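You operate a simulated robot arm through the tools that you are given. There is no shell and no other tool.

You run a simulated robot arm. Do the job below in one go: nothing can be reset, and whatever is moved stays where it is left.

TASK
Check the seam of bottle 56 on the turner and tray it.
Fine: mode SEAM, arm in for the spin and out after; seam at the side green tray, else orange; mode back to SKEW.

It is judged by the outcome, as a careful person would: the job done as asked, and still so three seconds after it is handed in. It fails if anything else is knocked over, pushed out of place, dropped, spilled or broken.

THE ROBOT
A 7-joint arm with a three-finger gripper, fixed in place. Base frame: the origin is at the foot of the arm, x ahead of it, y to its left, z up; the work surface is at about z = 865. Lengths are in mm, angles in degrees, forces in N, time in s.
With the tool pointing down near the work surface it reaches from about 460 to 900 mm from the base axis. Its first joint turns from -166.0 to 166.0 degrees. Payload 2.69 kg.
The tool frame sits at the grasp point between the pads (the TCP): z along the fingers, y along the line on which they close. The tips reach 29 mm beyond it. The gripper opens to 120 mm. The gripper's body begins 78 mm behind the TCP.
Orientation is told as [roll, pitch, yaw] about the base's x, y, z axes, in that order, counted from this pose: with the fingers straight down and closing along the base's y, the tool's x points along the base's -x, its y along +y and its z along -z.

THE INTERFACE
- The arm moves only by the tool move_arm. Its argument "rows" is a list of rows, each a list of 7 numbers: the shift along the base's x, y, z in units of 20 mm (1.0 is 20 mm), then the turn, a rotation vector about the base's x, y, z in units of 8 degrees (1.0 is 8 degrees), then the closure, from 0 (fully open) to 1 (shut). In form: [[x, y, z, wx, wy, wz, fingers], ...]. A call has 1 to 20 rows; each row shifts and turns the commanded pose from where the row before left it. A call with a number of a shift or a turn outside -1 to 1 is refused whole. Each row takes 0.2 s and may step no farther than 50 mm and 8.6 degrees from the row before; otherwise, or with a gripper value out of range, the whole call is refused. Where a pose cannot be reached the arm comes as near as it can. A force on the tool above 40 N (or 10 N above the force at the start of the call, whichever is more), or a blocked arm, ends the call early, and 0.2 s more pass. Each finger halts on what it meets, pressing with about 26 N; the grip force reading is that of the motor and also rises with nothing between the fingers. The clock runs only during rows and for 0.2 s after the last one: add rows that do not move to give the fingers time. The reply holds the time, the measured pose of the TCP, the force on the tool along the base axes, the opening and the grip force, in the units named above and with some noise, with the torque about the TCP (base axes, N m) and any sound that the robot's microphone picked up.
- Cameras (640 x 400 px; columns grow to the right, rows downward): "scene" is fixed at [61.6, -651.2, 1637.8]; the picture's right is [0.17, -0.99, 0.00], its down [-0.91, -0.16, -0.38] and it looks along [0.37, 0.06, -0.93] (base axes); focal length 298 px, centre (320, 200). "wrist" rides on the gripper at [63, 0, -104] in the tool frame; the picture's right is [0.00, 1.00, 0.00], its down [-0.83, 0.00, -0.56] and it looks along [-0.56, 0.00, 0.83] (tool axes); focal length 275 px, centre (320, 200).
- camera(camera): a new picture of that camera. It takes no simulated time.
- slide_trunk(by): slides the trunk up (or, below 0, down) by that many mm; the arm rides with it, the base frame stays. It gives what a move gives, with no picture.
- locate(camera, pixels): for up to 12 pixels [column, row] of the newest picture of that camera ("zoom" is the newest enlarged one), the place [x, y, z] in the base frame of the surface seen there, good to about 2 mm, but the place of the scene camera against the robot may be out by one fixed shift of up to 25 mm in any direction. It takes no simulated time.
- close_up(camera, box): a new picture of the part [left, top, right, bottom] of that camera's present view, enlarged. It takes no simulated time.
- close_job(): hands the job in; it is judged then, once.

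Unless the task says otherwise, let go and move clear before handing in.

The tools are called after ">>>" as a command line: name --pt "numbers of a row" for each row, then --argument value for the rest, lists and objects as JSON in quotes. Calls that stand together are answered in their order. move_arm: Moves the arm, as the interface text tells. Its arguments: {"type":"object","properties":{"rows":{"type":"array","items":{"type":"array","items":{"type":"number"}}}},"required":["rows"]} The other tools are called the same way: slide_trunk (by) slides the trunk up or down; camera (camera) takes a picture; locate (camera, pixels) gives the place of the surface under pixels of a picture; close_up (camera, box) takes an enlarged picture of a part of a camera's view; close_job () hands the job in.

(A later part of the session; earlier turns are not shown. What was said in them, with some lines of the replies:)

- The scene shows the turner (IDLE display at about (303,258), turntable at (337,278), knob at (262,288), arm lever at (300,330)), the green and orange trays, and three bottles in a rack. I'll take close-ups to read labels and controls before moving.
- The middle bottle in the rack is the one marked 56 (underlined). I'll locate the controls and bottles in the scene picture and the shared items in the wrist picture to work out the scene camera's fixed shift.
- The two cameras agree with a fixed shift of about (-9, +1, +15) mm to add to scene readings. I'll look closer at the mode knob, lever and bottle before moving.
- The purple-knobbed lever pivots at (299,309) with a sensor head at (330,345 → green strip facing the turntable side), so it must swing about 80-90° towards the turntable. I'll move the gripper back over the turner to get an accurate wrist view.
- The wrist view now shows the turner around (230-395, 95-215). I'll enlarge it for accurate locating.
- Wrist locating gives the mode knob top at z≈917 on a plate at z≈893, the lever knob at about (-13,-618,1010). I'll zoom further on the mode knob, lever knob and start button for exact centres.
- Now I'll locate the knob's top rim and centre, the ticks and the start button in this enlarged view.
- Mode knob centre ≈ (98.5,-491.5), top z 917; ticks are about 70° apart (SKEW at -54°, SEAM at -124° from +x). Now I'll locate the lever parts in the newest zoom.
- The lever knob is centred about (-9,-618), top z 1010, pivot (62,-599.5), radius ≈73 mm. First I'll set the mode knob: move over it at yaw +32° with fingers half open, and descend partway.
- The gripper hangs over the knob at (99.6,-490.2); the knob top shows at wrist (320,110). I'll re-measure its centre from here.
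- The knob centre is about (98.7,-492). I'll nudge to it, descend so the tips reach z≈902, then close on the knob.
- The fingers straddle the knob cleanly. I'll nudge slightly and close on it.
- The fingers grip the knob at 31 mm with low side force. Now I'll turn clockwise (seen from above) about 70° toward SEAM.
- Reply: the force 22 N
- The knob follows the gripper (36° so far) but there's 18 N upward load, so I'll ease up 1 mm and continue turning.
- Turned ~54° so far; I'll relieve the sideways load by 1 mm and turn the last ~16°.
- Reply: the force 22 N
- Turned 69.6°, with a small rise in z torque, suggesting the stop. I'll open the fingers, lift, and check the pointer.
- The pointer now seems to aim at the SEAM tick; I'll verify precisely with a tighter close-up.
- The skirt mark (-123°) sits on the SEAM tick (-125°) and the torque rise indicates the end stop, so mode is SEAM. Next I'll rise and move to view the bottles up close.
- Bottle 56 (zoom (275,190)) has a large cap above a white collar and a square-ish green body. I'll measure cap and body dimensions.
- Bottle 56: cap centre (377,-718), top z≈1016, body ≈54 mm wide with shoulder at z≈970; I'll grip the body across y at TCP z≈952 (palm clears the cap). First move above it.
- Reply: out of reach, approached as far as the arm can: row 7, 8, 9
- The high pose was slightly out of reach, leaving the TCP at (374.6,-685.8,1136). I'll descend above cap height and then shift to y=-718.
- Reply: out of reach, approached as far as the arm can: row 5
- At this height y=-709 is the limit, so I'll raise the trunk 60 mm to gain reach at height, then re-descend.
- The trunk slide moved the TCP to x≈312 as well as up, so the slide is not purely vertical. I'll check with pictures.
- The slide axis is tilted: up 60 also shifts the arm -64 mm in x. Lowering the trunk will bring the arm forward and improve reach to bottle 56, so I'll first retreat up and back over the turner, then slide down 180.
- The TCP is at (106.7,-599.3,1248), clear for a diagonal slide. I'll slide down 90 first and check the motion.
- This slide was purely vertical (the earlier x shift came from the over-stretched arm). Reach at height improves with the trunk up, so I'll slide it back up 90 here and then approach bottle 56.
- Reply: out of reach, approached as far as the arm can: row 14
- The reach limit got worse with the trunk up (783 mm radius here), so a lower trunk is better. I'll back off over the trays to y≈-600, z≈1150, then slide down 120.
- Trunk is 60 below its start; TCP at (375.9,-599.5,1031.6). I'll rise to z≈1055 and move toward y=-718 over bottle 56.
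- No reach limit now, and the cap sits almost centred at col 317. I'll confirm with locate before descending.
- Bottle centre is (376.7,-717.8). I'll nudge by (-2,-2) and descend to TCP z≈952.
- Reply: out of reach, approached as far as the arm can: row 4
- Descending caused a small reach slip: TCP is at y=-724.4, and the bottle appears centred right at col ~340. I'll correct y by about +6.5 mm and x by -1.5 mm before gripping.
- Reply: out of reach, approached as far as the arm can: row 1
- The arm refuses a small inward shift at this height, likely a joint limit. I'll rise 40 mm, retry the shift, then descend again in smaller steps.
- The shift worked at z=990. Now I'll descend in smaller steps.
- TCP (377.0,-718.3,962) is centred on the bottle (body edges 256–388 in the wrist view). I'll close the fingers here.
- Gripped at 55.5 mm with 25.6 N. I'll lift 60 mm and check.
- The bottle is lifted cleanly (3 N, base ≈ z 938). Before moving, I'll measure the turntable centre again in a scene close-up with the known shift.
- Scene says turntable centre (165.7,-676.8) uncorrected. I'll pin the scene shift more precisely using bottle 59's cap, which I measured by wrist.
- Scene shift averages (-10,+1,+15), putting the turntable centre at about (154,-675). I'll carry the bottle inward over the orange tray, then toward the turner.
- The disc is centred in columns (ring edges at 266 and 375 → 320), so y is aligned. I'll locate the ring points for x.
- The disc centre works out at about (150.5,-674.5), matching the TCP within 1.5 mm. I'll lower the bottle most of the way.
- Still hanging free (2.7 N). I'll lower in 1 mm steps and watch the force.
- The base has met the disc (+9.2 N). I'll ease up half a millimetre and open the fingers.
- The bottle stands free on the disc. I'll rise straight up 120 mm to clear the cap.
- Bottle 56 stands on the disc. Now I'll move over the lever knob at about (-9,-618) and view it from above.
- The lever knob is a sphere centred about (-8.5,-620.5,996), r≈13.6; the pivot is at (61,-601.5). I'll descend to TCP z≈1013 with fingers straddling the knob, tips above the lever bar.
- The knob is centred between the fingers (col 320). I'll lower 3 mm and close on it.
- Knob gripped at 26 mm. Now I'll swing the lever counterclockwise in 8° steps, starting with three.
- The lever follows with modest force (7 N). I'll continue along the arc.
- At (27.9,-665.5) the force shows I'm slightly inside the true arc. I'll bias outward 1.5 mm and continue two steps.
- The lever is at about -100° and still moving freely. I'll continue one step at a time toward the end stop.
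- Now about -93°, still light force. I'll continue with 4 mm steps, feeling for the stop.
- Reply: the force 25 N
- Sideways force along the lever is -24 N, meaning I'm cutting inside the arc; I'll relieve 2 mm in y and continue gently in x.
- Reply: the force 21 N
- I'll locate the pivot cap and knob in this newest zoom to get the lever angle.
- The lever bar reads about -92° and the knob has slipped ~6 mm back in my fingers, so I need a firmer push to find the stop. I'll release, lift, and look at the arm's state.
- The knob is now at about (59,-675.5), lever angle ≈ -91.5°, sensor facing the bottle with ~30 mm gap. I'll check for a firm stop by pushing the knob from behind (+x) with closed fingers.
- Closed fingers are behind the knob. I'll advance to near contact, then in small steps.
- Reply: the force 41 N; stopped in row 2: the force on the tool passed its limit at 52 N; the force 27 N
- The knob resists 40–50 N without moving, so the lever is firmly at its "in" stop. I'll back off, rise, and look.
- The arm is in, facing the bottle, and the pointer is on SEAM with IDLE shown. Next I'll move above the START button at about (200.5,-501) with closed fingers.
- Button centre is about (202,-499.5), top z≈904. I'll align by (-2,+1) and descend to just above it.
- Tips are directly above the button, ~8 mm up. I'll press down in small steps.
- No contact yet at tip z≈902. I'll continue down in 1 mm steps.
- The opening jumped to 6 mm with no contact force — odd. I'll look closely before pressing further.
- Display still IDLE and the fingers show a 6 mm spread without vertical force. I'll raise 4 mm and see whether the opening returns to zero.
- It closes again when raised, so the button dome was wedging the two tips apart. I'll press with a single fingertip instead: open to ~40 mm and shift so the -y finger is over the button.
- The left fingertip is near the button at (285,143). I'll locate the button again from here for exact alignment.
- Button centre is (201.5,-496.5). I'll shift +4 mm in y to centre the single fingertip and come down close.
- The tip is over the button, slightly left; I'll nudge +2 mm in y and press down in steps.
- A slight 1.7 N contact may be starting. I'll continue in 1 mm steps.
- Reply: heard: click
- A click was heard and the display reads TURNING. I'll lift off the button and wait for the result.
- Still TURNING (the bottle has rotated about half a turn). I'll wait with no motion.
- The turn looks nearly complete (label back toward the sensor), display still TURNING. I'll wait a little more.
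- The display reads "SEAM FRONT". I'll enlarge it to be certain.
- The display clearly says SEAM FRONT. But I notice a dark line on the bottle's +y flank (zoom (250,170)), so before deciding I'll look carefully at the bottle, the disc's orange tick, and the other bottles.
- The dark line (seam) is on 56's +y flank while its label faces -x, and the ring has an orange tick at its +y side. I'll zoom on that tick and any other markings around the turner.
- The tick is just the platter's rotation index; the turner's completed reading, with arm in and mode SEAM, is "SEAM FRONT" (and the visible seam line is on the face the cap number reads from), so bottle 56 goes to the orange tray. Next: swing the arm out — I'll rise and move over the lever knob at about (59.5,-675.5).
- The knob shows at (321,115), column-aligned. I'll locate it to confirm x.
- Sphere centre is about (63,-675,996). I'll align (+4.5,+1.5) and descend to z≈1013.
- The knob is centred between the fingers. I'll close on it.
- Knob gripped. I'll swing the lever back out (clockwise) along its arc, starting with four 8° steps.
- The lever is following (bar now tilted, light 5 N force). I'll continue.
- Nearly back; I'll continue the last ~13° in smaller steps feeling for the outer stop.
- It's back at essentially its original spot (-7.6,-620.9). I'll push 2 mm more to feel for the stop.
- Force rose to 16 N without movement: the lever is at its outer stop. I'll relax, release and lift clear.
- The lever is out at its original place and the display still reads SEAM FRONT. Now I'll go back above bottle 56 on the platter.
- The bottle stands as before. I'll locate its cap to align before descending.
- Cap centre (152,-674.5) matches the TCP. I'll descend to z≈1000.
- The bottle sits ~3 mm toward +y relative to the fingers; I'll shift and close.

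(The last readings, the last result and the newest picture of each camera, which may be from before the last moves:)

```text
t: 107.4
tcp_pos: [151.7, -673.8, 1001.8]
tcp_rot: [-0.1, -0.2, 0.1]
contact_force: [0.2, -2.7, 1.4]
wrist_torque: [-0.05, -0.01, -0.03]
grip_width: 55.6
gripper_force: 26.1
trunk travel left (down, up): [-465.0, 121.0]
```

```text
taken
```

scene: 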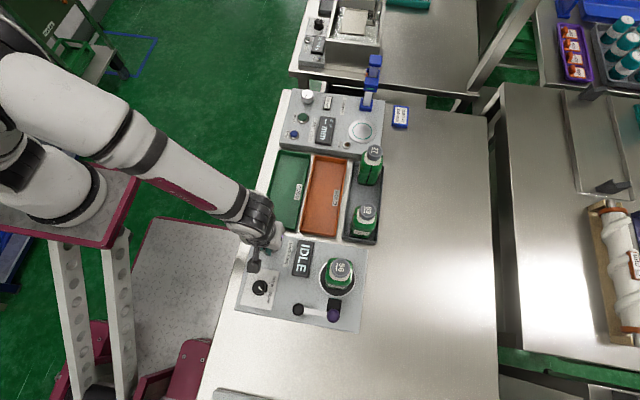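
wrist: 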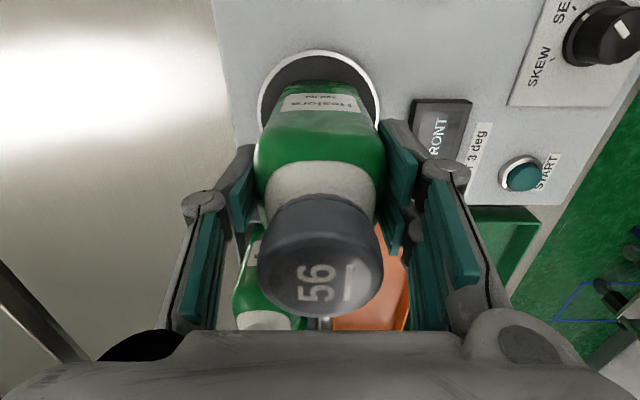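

Gripped at 55.6 mm. I'll lift 40 mm and meanwhile measure the orange tray's extents in the scene view.

>>> move_arm --pt "0 0 0.3 0 0 0 1" --pt "0 0 0.7 0 0 0 1" --pt "0 0 1 0 0 0 1" --pt "0 0 0 0 0 0 1"

>>> close_up --camera "scene" --box '[255, 140, 365, 250]'

>>> camera --camera "wrist"

```text
t: 108.4
tcp_pos: [152.6, -671.6, 1041.5]
tcp_rot: [-0.1, -0.1, -0.1]
contact_force: [-0.3, -0.2, -3.3]
wrist_torque: [0.0, 0.01, 0.02]
grip_width: 55.4
gripper_force: 26.1
trunk travel left (down, up): [-465.0, 121.0]
```

```text
3.64 times, centred on (310, 195) of scene
```

zoom: 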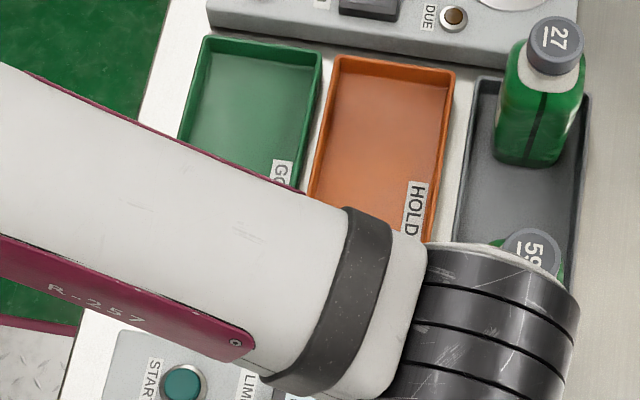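

```text
taken
```

wrist: 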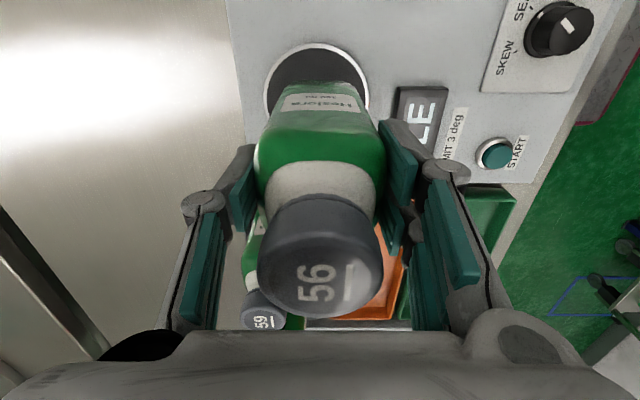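

The bottle is lifted (3.3 N). I'll locate the orange tray walls in the scene zoom.

>>> close_up --camera "scene" --box '[300, 145, 370, 205]'

```text
6.67 times, centred on (335, 175) of scene
```

zoom: 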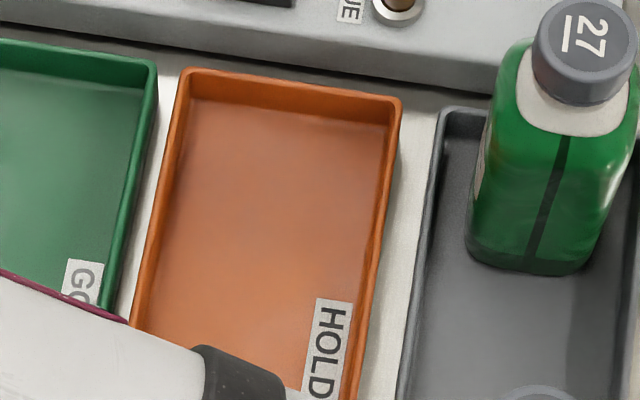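

>>> locate --camera "zoom" --pixels '[[190, 75], [395, 105], [290, 110], [290, 200], [165, 200], [385, 200], [330, 330], [180, 310], [145, 310], [360, 350], [175, 140], [390, 150]]'

```text
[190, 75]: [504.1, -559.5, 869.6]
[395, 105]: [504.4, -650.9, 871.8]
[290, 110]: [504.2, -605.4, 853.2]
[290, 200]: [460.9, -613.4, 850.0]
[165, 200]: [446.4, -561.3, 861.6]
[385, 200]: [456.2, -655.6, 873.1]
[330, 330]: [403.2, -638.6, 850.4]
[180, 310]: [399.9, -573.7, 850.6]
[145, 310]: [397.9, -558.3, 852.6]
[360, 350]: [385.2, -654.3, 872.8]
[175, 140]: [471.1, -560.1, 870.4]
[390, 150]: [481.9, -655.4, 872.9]
```

The orange tray interior spans about y -652…-560, x 285…490, floor z≈866, walls z≈887. I'll carry the bottle to (380,-605) above the tray.

>>> move_arm --pt "0 0.85 0 0 0 0 1" --pt "0 0.85 0 0 0 0 1" --pt "0 0.85 0 0 0 0 1" --pt "0 0.85 0 0 0 0 1" --pt "0.95 0 0 0 0 0 1" --pt "0.95 0 0 0 0 0 1" --pt "0.95 0 0 0 0 0 1" --pt "0.95 0 0 0 0 0 1" --pt "0.95 0 0 0 0 0 1" --pt "0.95 0 0 0 0 0 1" --pt "0.95 0 0 0 0 0 1" --pt "0.95 0 0 0 0 0 1" --pt "0.95 0 0 0 0 0 1" --pt "0.95 0 0 0 0 0 1" --pt "0.95 0 0 0 0 0 1" --pt "0.95 0 0 0 0 0 1" --pt "0 0 0 0 0 0 1"

>>> camera --camera "wrist"

>>> camera --camera "scene"

```text
t: 112.0
tcp_pos: [381.7, -605.8, 1041.3]
tcp_rot: [0.0, -0.2, 0.1]
contact_force: [-0.4, 0.5, -4.4]
wrist_torque: [0.0, -0.02, -0.01]
grip_width: 55.6
gripper_force: 25.8
trunk travel left (down, up): [-465.0, 121.0]
```

```text
taken
```

wrist: 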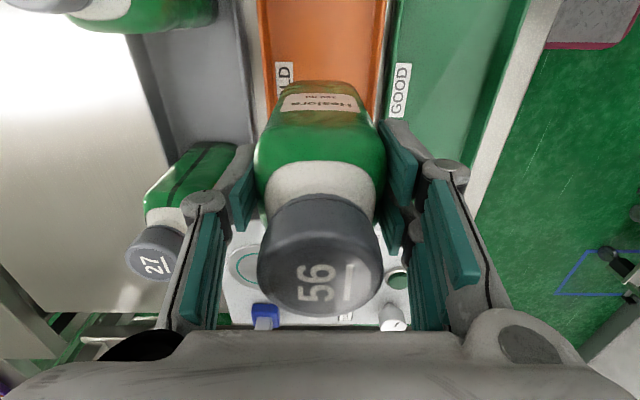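

```text
taken
```

scene: 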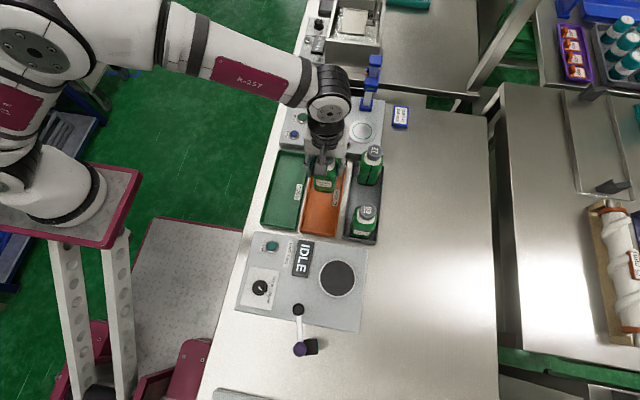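

The display returned to IDLE and the bottle is centred over the orange tray. I'll lower it to just above the floor.

>>> move_arm --pt "0 0 -0.8 0 0 0 1" --pt "0 0 -0.8 0 0 0 1" --pt "0 0 -0.8 0 0 0 1" --pt "0 0 -0.6 0 0 0 1" --pt "0 0 -0.4 0 0 0 1" --pt "0 0 0 0 0 0 1"

>>> camera --camera "wrist"

```text
t: 113.4
tcp_pos: [383.3, -606.0, 973.0]
tcp_rot: [0.0, -0.2, 0.1]
contact_force: [-0.7, -0.3, -3.4]
wrist_torque: [0.03, -0.01, -0.01]
grip_width: 55.7
gripper_force: 26.0
trunk travel left (down, up): [-465.0, 121.0]
```

```text
taken
```

wrist: 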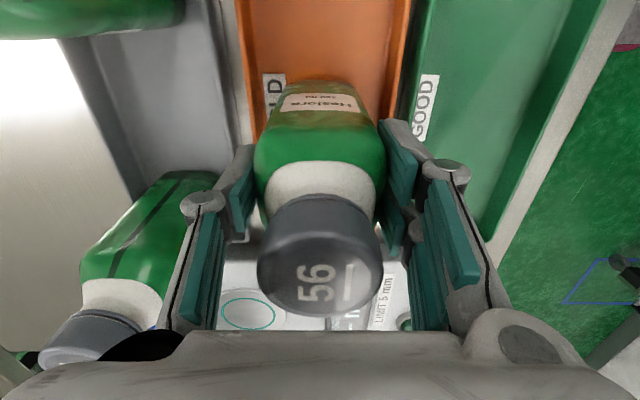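

Still free (3.4 N). I'll lower the last millimetres stepwise.

>>> move_arm --pt "0 0 -0.1 0 0 0 1" --pt "0 0 -0.1 0 0 0 1" --pt "0 0 -0.05 0 0 0 1" --pt "0 0 0 0 0 0 1"

>>> move_arm --pt "0 0 -0.05 0 0 0 1" --pt "0 0 -0.05 0 0 0 1" --pt "0 0 0 0 0 0 1"

```text
t: 114.4
tcp_pos: [381.8, -607.5, 968.3]
tcp_rot: [-0.1, -0.3, 0.3]
contact_force: [-0.1, -0.3, -3.2]
wrist_torque: [0.05, 0.01, -0.03]
grip_width: 55.6
gripper_force: 26.3
trunk travel left (down, up): [-465.0, 121.0]
```

```text
t: 115.2
tcp_pos: [382.8, -606.2, 965.9]
tcp_rot: [-0.1, -0.2, 0.1]
contact_force: [1.3, 0.2, -3.2]
wrist_torque: [0.01, 0.0, 0.01]
grip_width: 55.5
gripper_force: 26.0
trunk travel left (down, up): [-465.0, 121.0]
```

>>> move_arm --pt "0 0 -0.05 0 0 0 1" --pt "0 0 0 0 0 0 1"

>>> move_arm --pt "0 0 -0.05 0 0 0 1" --pt "0 0 0 0 0 0 1"

```text
t: 115.8
tcp_pos: [380.8, -605.0, 965.4]
tcp_rot: [-0.1, -0.1, 0.1]
contact_force: [-0.5, 0.7, -3.6]
wrist_torque: [-0.01, 0.02, 0.02]
grip_width: 55.6
gripper_force: 25.6
trunk travel left (down, up): [-465.0, 121.0]
```

```text
t: 116.4
tcp_pos: [382.4, -605.1, 964.4]
tcp_rot: [-0.1, -0.2, 0.1]
contact_force: [0.6, -0.4, -2.5]
wrist_torque: [0.01, 0.0, 0.0]
grip_width: 55.4
gripper_force: 25.8
trunk travel left (down, up): [-465.0, 121.0]
```

Still hanging at z≈964; continuing in 1 mm steps until the floor is felt.

>>> move_arm --pt "0 0 -0.05 0 0 0 1" --pt "0 0 0 0 0 0 1"

>>> move_arm --pt "0 0 -0.05 0 0 0 1" --pt "0 0 0 0 0 0 1"

```text
t: 117.0
tcp_pos: [381.5, -604.8, 964.2]
tcp_rot: [-0.1, -0.1, 0.1]
contact_force: [0.2, 0.7, 8.4]
wrist_torque: [0.31, 0.08, -0.04]
grip_width: 55.6
gripper_force: 25.7
trunk travel left (down, up): [-465.0, 121.0]
```

```text
t: 117.6
tcp_pos: [381.6, -604.1, 965.2]
tcp_rot: [-0.5, -0.3, -0.1]
contact_force: [-1.3, 1.5, 21.9]
wrist_torque: [0.12, 0.06, -0.1]
grip_width: 55.7
gripper_force: 25.8
trunk travel left (down, up): [-465.0, 121.0]
```

The bottle is on the tray floor (+22 N). I'll ease up 1 mm and open the fingers.

>>> move_arm --pt "0 0 0.06 0 0 0 1" --pt "0 0 0 0 0 0 0.5" --pt "0 0 0 0 0 0 0.42" --pt "0 0 0 0 0 0 0.35" --pt "0 0 0 0 0 0 0.35"

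>>> camera --camera "wrist"

```text
t: 118.8
tcp_pos: [382.0, -605.5, 962.4]
tcp_rot: [-0.2, -0.2, 0.1]
contact_force: [0.0, -0.3, -0.8]
wrist_torque: [0.03, 0.0, -0.01]
grip_width: 78.3
gripper_force: 0.1
trunk travel left (down, up): [-465.0, 121.0]
```

```text
taken
```

wrist: 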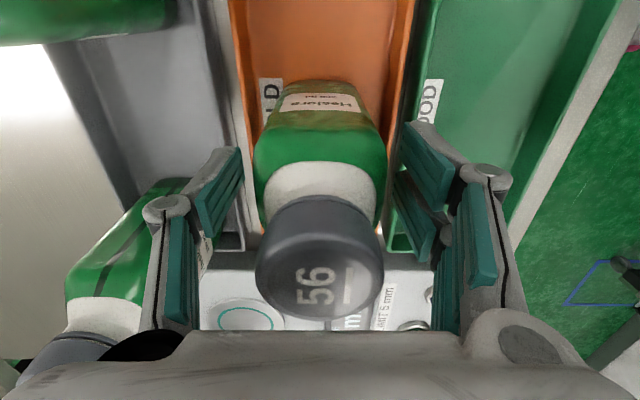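

The bottle is free with ~11 mm clearance each side. I'll rise straight up.

>>> move_arm --pt "0 0 0.5 0 0 0 0.35" --pt "0 0 0.8 0 0 0 0.35" --pt "0 0 1 0 0 0 0.35" --pt "0 0 1 0 0 0 0.35" --pt "0 0 1 0 0 0 0.35" --pt "0 0 1 0 0 0 0.35" --pt "0 0 1 0 0 0 0.35" --pt "0 0 1 0 0 0 0.35" --pt "0 0 0 0 0 0 0.35"

>>> camera --camera "wrist"

>>> camera --camera "scene"

```text
t: 120.8
tcp_pos: [381.9, -605.0, 1109.5]
tcp_rot: [0.0, -0.2, 0.1]
contact_force: [0.3, 0.8, 0.2]
wrist_torque: [0.0, -0.01, 0.03]
grip_width: 78.1
gripper_force: 0.1
trunk travel left (down, up): [-465.0, 121.0]
```

```text
taken
```

wrist: 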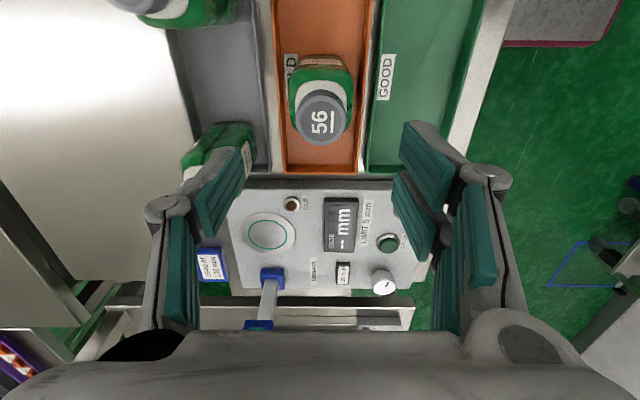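

```text
taken
```

scene: 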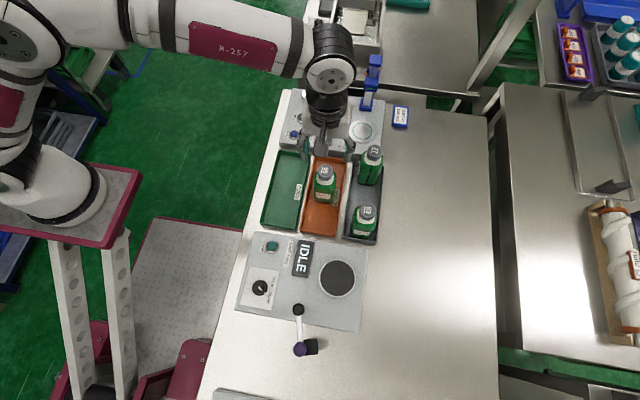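

Bottle 56 stands in the orange tray and everything else is in place. Now I'll go to the mode knob at (98.7,-492) with yaw -38° to turn it back to SKEW.

>>> move_arm --pt "-0.944 0.377 0.2 0 0 -0.317 0.4" --pt "-0.944 0.377 0 0 0 -0.317 0.4" --pt "-0.944 0.377 0 0 0 -0.317 0.4" --pt "-0.944 0.377 0 0 0 -0.317 0.4" --pt "-0.944 0.377 0 0 0 -0.317 0.4" --pt "-0.944 0.377 0 0 0 -0.317 0.4" --pt "-0.944 0.377 0 0 0 -0.317 0.4" --pt "-0.944 0.377 0 0 0 -0.317 0.4" --pt "-0.944 0.377 0 0 0 -0.317 0.4" --pt "-0.944 0.377 0 0 0 -0.317 0.4" --pt "-0.944 0.377 0 0 0 -0.317 0.4" --pt "-0.944 0.377 0 0 0 -0.317 0.4" --pt "-0.944 0.377 0 0 0 -0.317 0.4" --pt "-0.944 0.377 0 0 0 -0.317 0.4" --pt "-0.944 0.377 0 0 0 -0.317 0.4" --pt "0 0 -1 0 0 0 0.4" --pt "0 0 -1 0 0 0 0.4" --pt "0 0 -1 0 0 0 0.4" --pt "0 0 -1 0 0 0 0.4" --pt "0 0 0 0 0 0 0.4"

>>> camera --camera "wrist"

```text
t: 125.0
tcp_pos: [100.3, -491.8, 1034.5]
tcp_rot: [0.0, -0.2, -38.1]
contact_force: [0.4, 0.1, -0.8]
wrist_torque: [0.02, -0.02, 0.01]
grip_width: 71.9
gripper_force: 0.2
trunk travel left (down, up): [-465.0, 121.0]
```

```text
taken
```

wrist: 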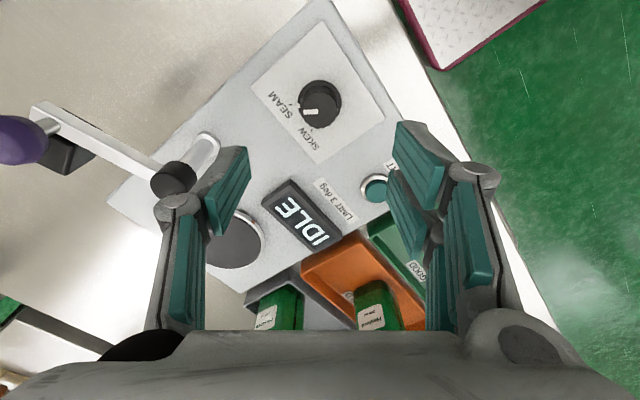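

The knob appears at (320,104), IDLE displayed. I'll confirm its centre and descend.

>>> close_up --camera "wrist" --box '[280, 70, 360, 140]'

>>> locate --camera "zoom" --pixels '[[345, 150], [345, 352], [240, 250], [447, 250], [345, 250]]'

```text
5.71 times, centred on (320, 105) of wrist
```

zoom: 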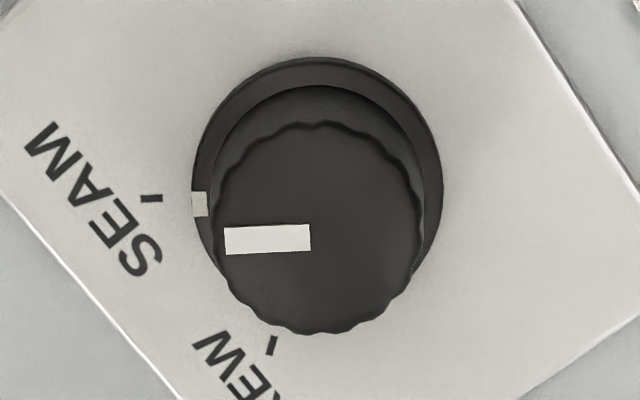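

```text
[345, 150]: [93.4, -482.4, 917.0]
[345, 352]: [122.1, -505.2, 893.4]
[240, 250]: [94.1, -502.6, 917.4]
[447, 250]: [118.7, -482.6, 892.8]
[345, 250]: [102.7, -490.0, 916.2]
```

The knob is aligned with the gripper axis (col 319.5, row 110 as expected). I'll descend to TCP z≈931 and grip.

>>> move_arm --pt "0 0 -1 0 0 0 0.4" --pt "0 0 -1 0 0 0 0.4" --pt "0 0 -1 0 0 0 0.4" --pt "0 0 -1 0 0 0 0.4" --pt "0 0 -0.8 0 0 0 0.4" --pt "0 0 -0.35 0 0 0 0.4" --pt "0 0 0 0 0 0 0.4"

>>> close_up --camera "wrist" --box '[200, 60, 440, 300]'

```text
t: 126.6
tcp_pos: [97.9, -493.0, 931.2]
tcp_rot: [0.0, -0.2, -38.0]
contact_force: [-0.9, -0.1, 0.0]
wrist_torque: [0.01, -0.01, 0.0]
grip_width: 71.9
gripper_force: 0.0
trunk travel left (down, up): [-465.0, 121.0]
```

```text
1.67 times, centred on (320, 180) of wrist
```

zoom: 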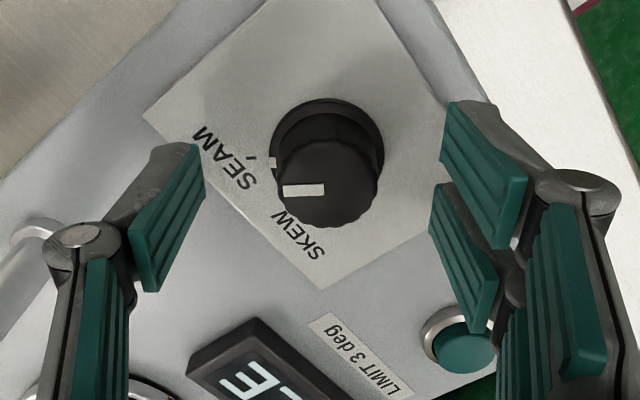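

The knob is ~2 mm off toward the right/back in the view; I'll nudge and close on it.

>>> move_arm --pt "-0.04 0.12 0 0 0 0 0.4" --pt "0 0 0 0 0 0 0.6" --pt "0 0 0 0 0 0 0.8" --pt "0 0 0 0 0 0 1" --pt "0 0 0 0 0 0 1"

>>> close_up --camera "wrist" --box '[200, 60, 440, 300]'

```text
t: 127.8
tcp_pos: [97.3, -489.2, 929.2]
tcp_rot: [0.0, -0.2, -38.0]
contact_force: [4.5, 8.5, 3.4]
wrist_torque: [0.39, -0.28, 0.15]
grip_width: 31.0
gripper_force: 45.3
trunk travel left (down, up): [-465.0, 121.0]
```

```text
1.67 times, centred on (320, 180) of wrist
```

zoom: 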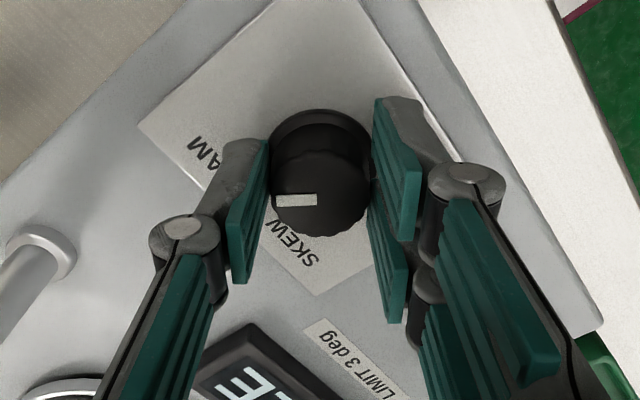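

Gripped at 31 mm. I'll turn counterclockwise toward SKEW: first 36°.

>>> move_arm --pt "0.02 0.03 0.03 0 0 0.9 1" --pt "0 0 0 0 0 0.9 1" --pt "0 0 0 0 0 0.9 1" --pt "0 0 0 0 0 0.9 1" --pt "0 0 0 0 0 0.9 1"

>>> close_up --camera "wrist" --box '[200, 60, 440, 300]'

```text
t: 129.0
tcp_pos: [96.5, -492.0, 930.9]
tcp_rot: [-0.1, 0.0, -1.9]
contact_force: [-12.3, -14.6, -32.0]
wrist_torque: [-0.38, 0.64, -0.09]
grip_width: 31.2
gripper_force: 45.1
trunk travel left (down, up): [-465.0, 121.0]
```

```text
1.67 times, centred on (320, 180) of wrist
```

zoom: 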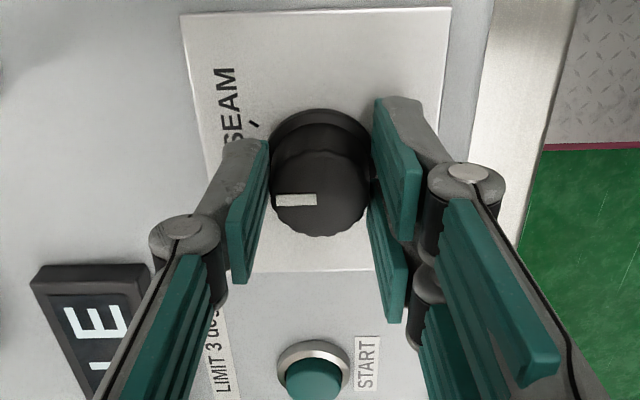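

The knob follows, but there's a -32 N vertical load; I'll relieve by lowering ~1.5 mm and shifting slightly, then continue turning.

>>> move_arm --pt "-0.03 -0.05 -0.08 0 0 0 1" --pt "0 0 0 0 0 0.9 1" --pt "0 0 0 0 0 0.9 1"

>>> close_up --camera "wrist" --box '[200, 60, 440, 300]'

```text
t: 129.8
tcp_pos: [97.3, -491.9, 930.8]
tcp_rot: [-0.4, -0.1, 12.4]
contact_force: [-14.8, -20.9, -15.2]
wrist_torque: [-0.31, -0.17, -0.06]
grip_width: 31.3
gripper_force: 44.9
trunk travel left (down, up): [-465.0, 121.0]
```

```text
1.67 times, centred on (320, 180) of wrist
```

zoom: 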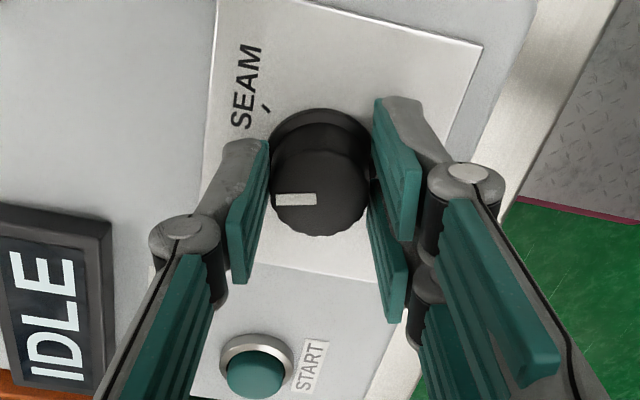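

At +12.4° (50° turned). I'll relieve the side load again and finish the last ~20°.

>>> move_arm --pt "-0.05 -0.07 -0.03 0 0 0 1" --pt "0 0 0 0 0 0.9 1" --pt "0 0 0 0 0 0.9 1" --pt "0 0 0 0 0 0 1"

>>> close_up --camera "wrist" --box '[200, 60, 440, 300]'

```text
t: 130.8
tcp_pos: [97.0, -494.5, 929.9]
tcp_rot: [-0.2, -0.1, 26.9]
contact_force: [6.2, -15.1, 20.2]
wrist_torque: [0.02, -0.86, -0.06]
grip_width: 31.1
gripper_force: 45.2
trunk travel left (down, up): [-465.0, 121.0]
```

```text
1.67 times, centred on (320, 180) of wrist
```

zoom: 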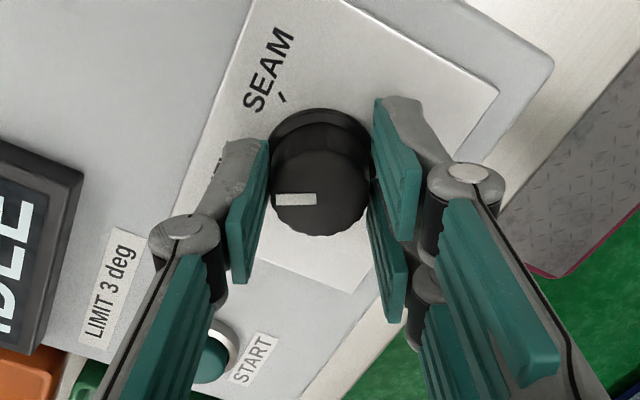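

At +26.9°. I'll raise 1 mm to unload and turn the last ~6°.

>>> move_arm --pt "0 0.03 0.05 0 0 0.45 1" --pt "0 0 0 0 0 0.4 1" --pt "0 0 0 0 0 0 1"

>>> close_up --camera "wrist" --box '[200, 60, 440, 300]'

```text
t: 131.6
tcp_pos: [97.8, -493.4, 930.2]
tcp_rot: [-0.2, 0.0, 33.5]
contact_force: [6.0, -27.1, -2.0]
wrist_torque: [-0.67, -0.27, -0.46]
grip_width: 30.9
gripper_force: 45.3
trunk travel left (down, up): [-465.0, 121.0]
```

```text
1.67 times, centred on (320, 180) of wrist
```

zoom: 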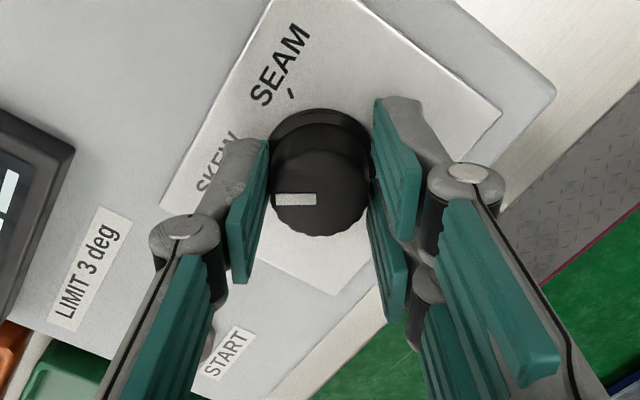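

The z torque rose to -0.46 N·m, the stop signature as before. I'll release, lift and check the pointer.

>>> move_arm --pt "0 -0.05 0 0 0 0 1" --pt "0 0 0 0 0 0 0.7" --pt "0 0 0 0 0 0 0.4" --pt "0 0 0 0 0 0 0.4" --pt "0 0 1 0 0 0 0.4" --pt "0 0 1 0 0 0 0.4" --pt "0 0 1 0 0 0 0.4" --pt "0 0 1 0 0 0 0.4" --pt "0 0 1 0 0 0 0.4" --pt "0 0 0 0 0 0 0.4"

>>> close_up --camera "wrist" --box '[275, 70, 365, 150]'

```text
t: 133.8
tcp_pos: [96.3, -492.8, 1031.9]
tcp_rot: [-0.2, -0.2, 33.5]
contact_force: [0.0, -0.4, 0.0]
wrist_torque: [0.01, 0.02, -0.01]
grip_width: 72.2
gripper_force: 0.0
trunk travel left (down, up): [-465.0, 121.0]
```

```text
5.00 times, centred on (320, 110) of wrist
```

zoom: 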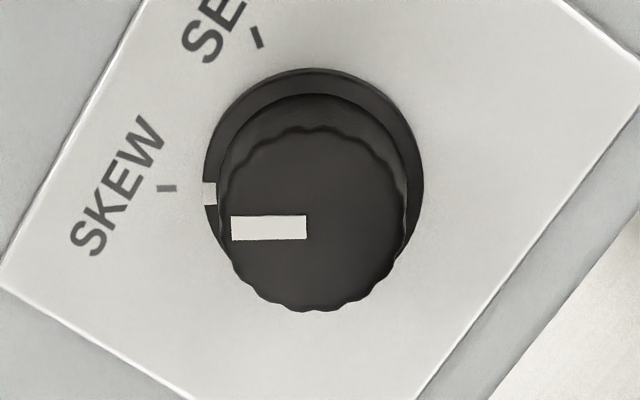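

The pointer mark lines up with the SKEW tick again. I'll rise clear and take final pictures to verify everything.

>>> move_arm --pt "0 0 1 0 0 -0.4 0.2" --pt "0 0 1 0 0 -0.4 0" --pt "0 0 1 0 0 -0.4 0" --pt "0 0 1 0 0 -0.4 0" --pt "0 0 1 0 0 -0.4 0" --pt "0 0 1 0 0 -0.4 0" --pt "0 0 1 0 0 -0.4 0" --pt "-0.9 0 0.5 0 0 -0.4 0" --pt "-0.9 0 0.5 0 0 -0.4 0" --pt "-0.9 0 0.5 0 0 -0.4 0" --pt "-0.9 0 0 0 0 -0.2 0" --pt "-0.9 0 0 0 0 0 0" --pt "-0.9 0 0 0 0 0 0" --pt "-0.9 0 0 0 0 0 0" --pt "0 0 0 0 0 0 0"

>>> camera --camera "scene"

>>> camera --camera "wrist"

>>> close_up --camera "scene" --box '[220, 220, 390, 370]'

>>> close_up --camera "scene" --box '[250, 130, 400, 245]'

```text
t: 137.0
tcp_pos: [-28.9, -492.8, 1199.8]
tcp_rot: [-0.2, -0.1, -0.1]
contact_force: [-0.1, -0.3, 0.0]
wrist_torque: [-0.01, 0.01, 0.01]
grip_width: 120.1
gripper_force: 0.0
trunk travel left (down, up): [-465.0, 121.0]
```

```text
taken
```

scene: 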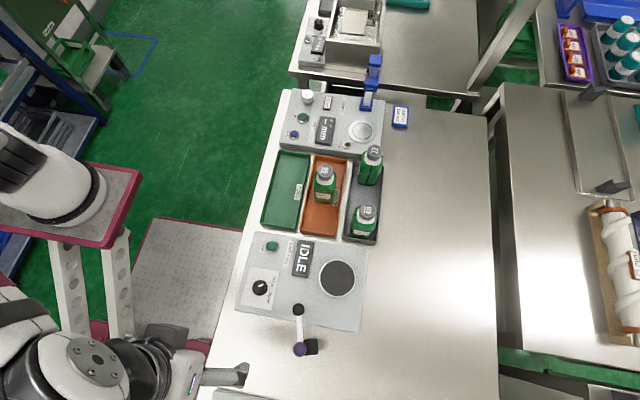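

```text
taken
```

wrist: 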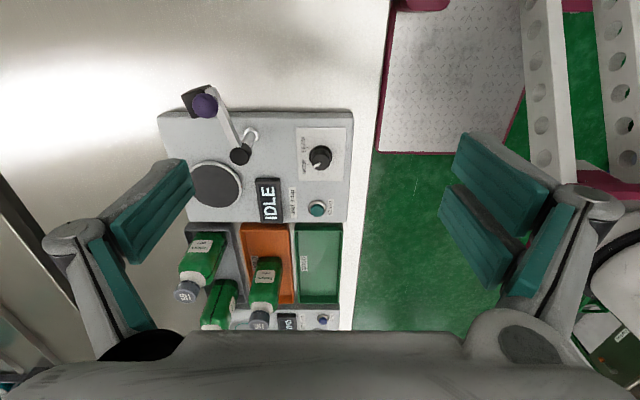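

```text
2.67 times, centred on (305, 295) of scene
```

zoom: 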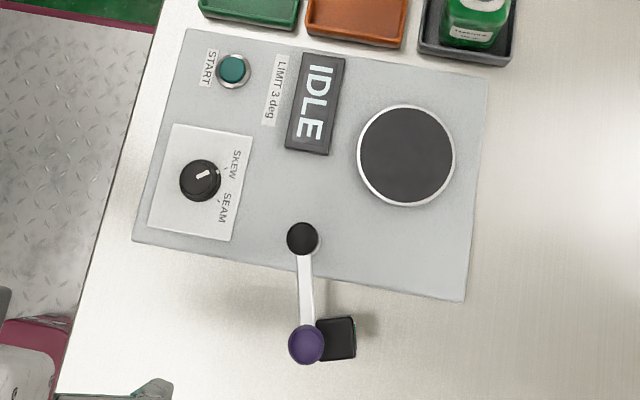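

```text
3.48 times, centred on (325, 188) of scene
```

zoom: 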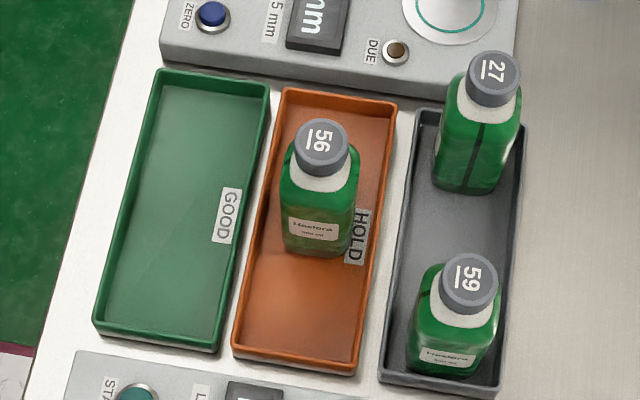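

Final check before handing in:
- **Bottle 56:** it stands upright in the orange HOLD tray, because the turner read "SEAM FRONT".
- **Turner:** the lever is out at its original place, the pointer is on SKEW, and the display shows IDLE.
- **Everything else:** bottles 27 and 59 are undisturbed, and the gripper is open and clear.

I'm handing the job in.

>>> close_job

```text
The job is handed in.
```

Bottle 56 is in the orange tray, because the turner read "SEAM FRONT" rather than seam at the side. I ran the spin in SEAM mode with the arm in, then swung the arm back out and returned the mode to SKEW.

- **The reading:** the bottle has a dark line that looks like the seam. It is 90° round from the "Heslora" label, on the face the cap number reads from. That would be "front" by the cap and "side" by the label. I went with the turner's reading and didn't re-spin the bottle turned another way to test it.
- **Everything else:** the display is back to IDLE. Bottles 27 and 59 are still standing in the rack, and nothing was knocked or dropped.
- **Trunk height:** I left the trunk about 60 mm lower than it started, which I needed to reach the rack.
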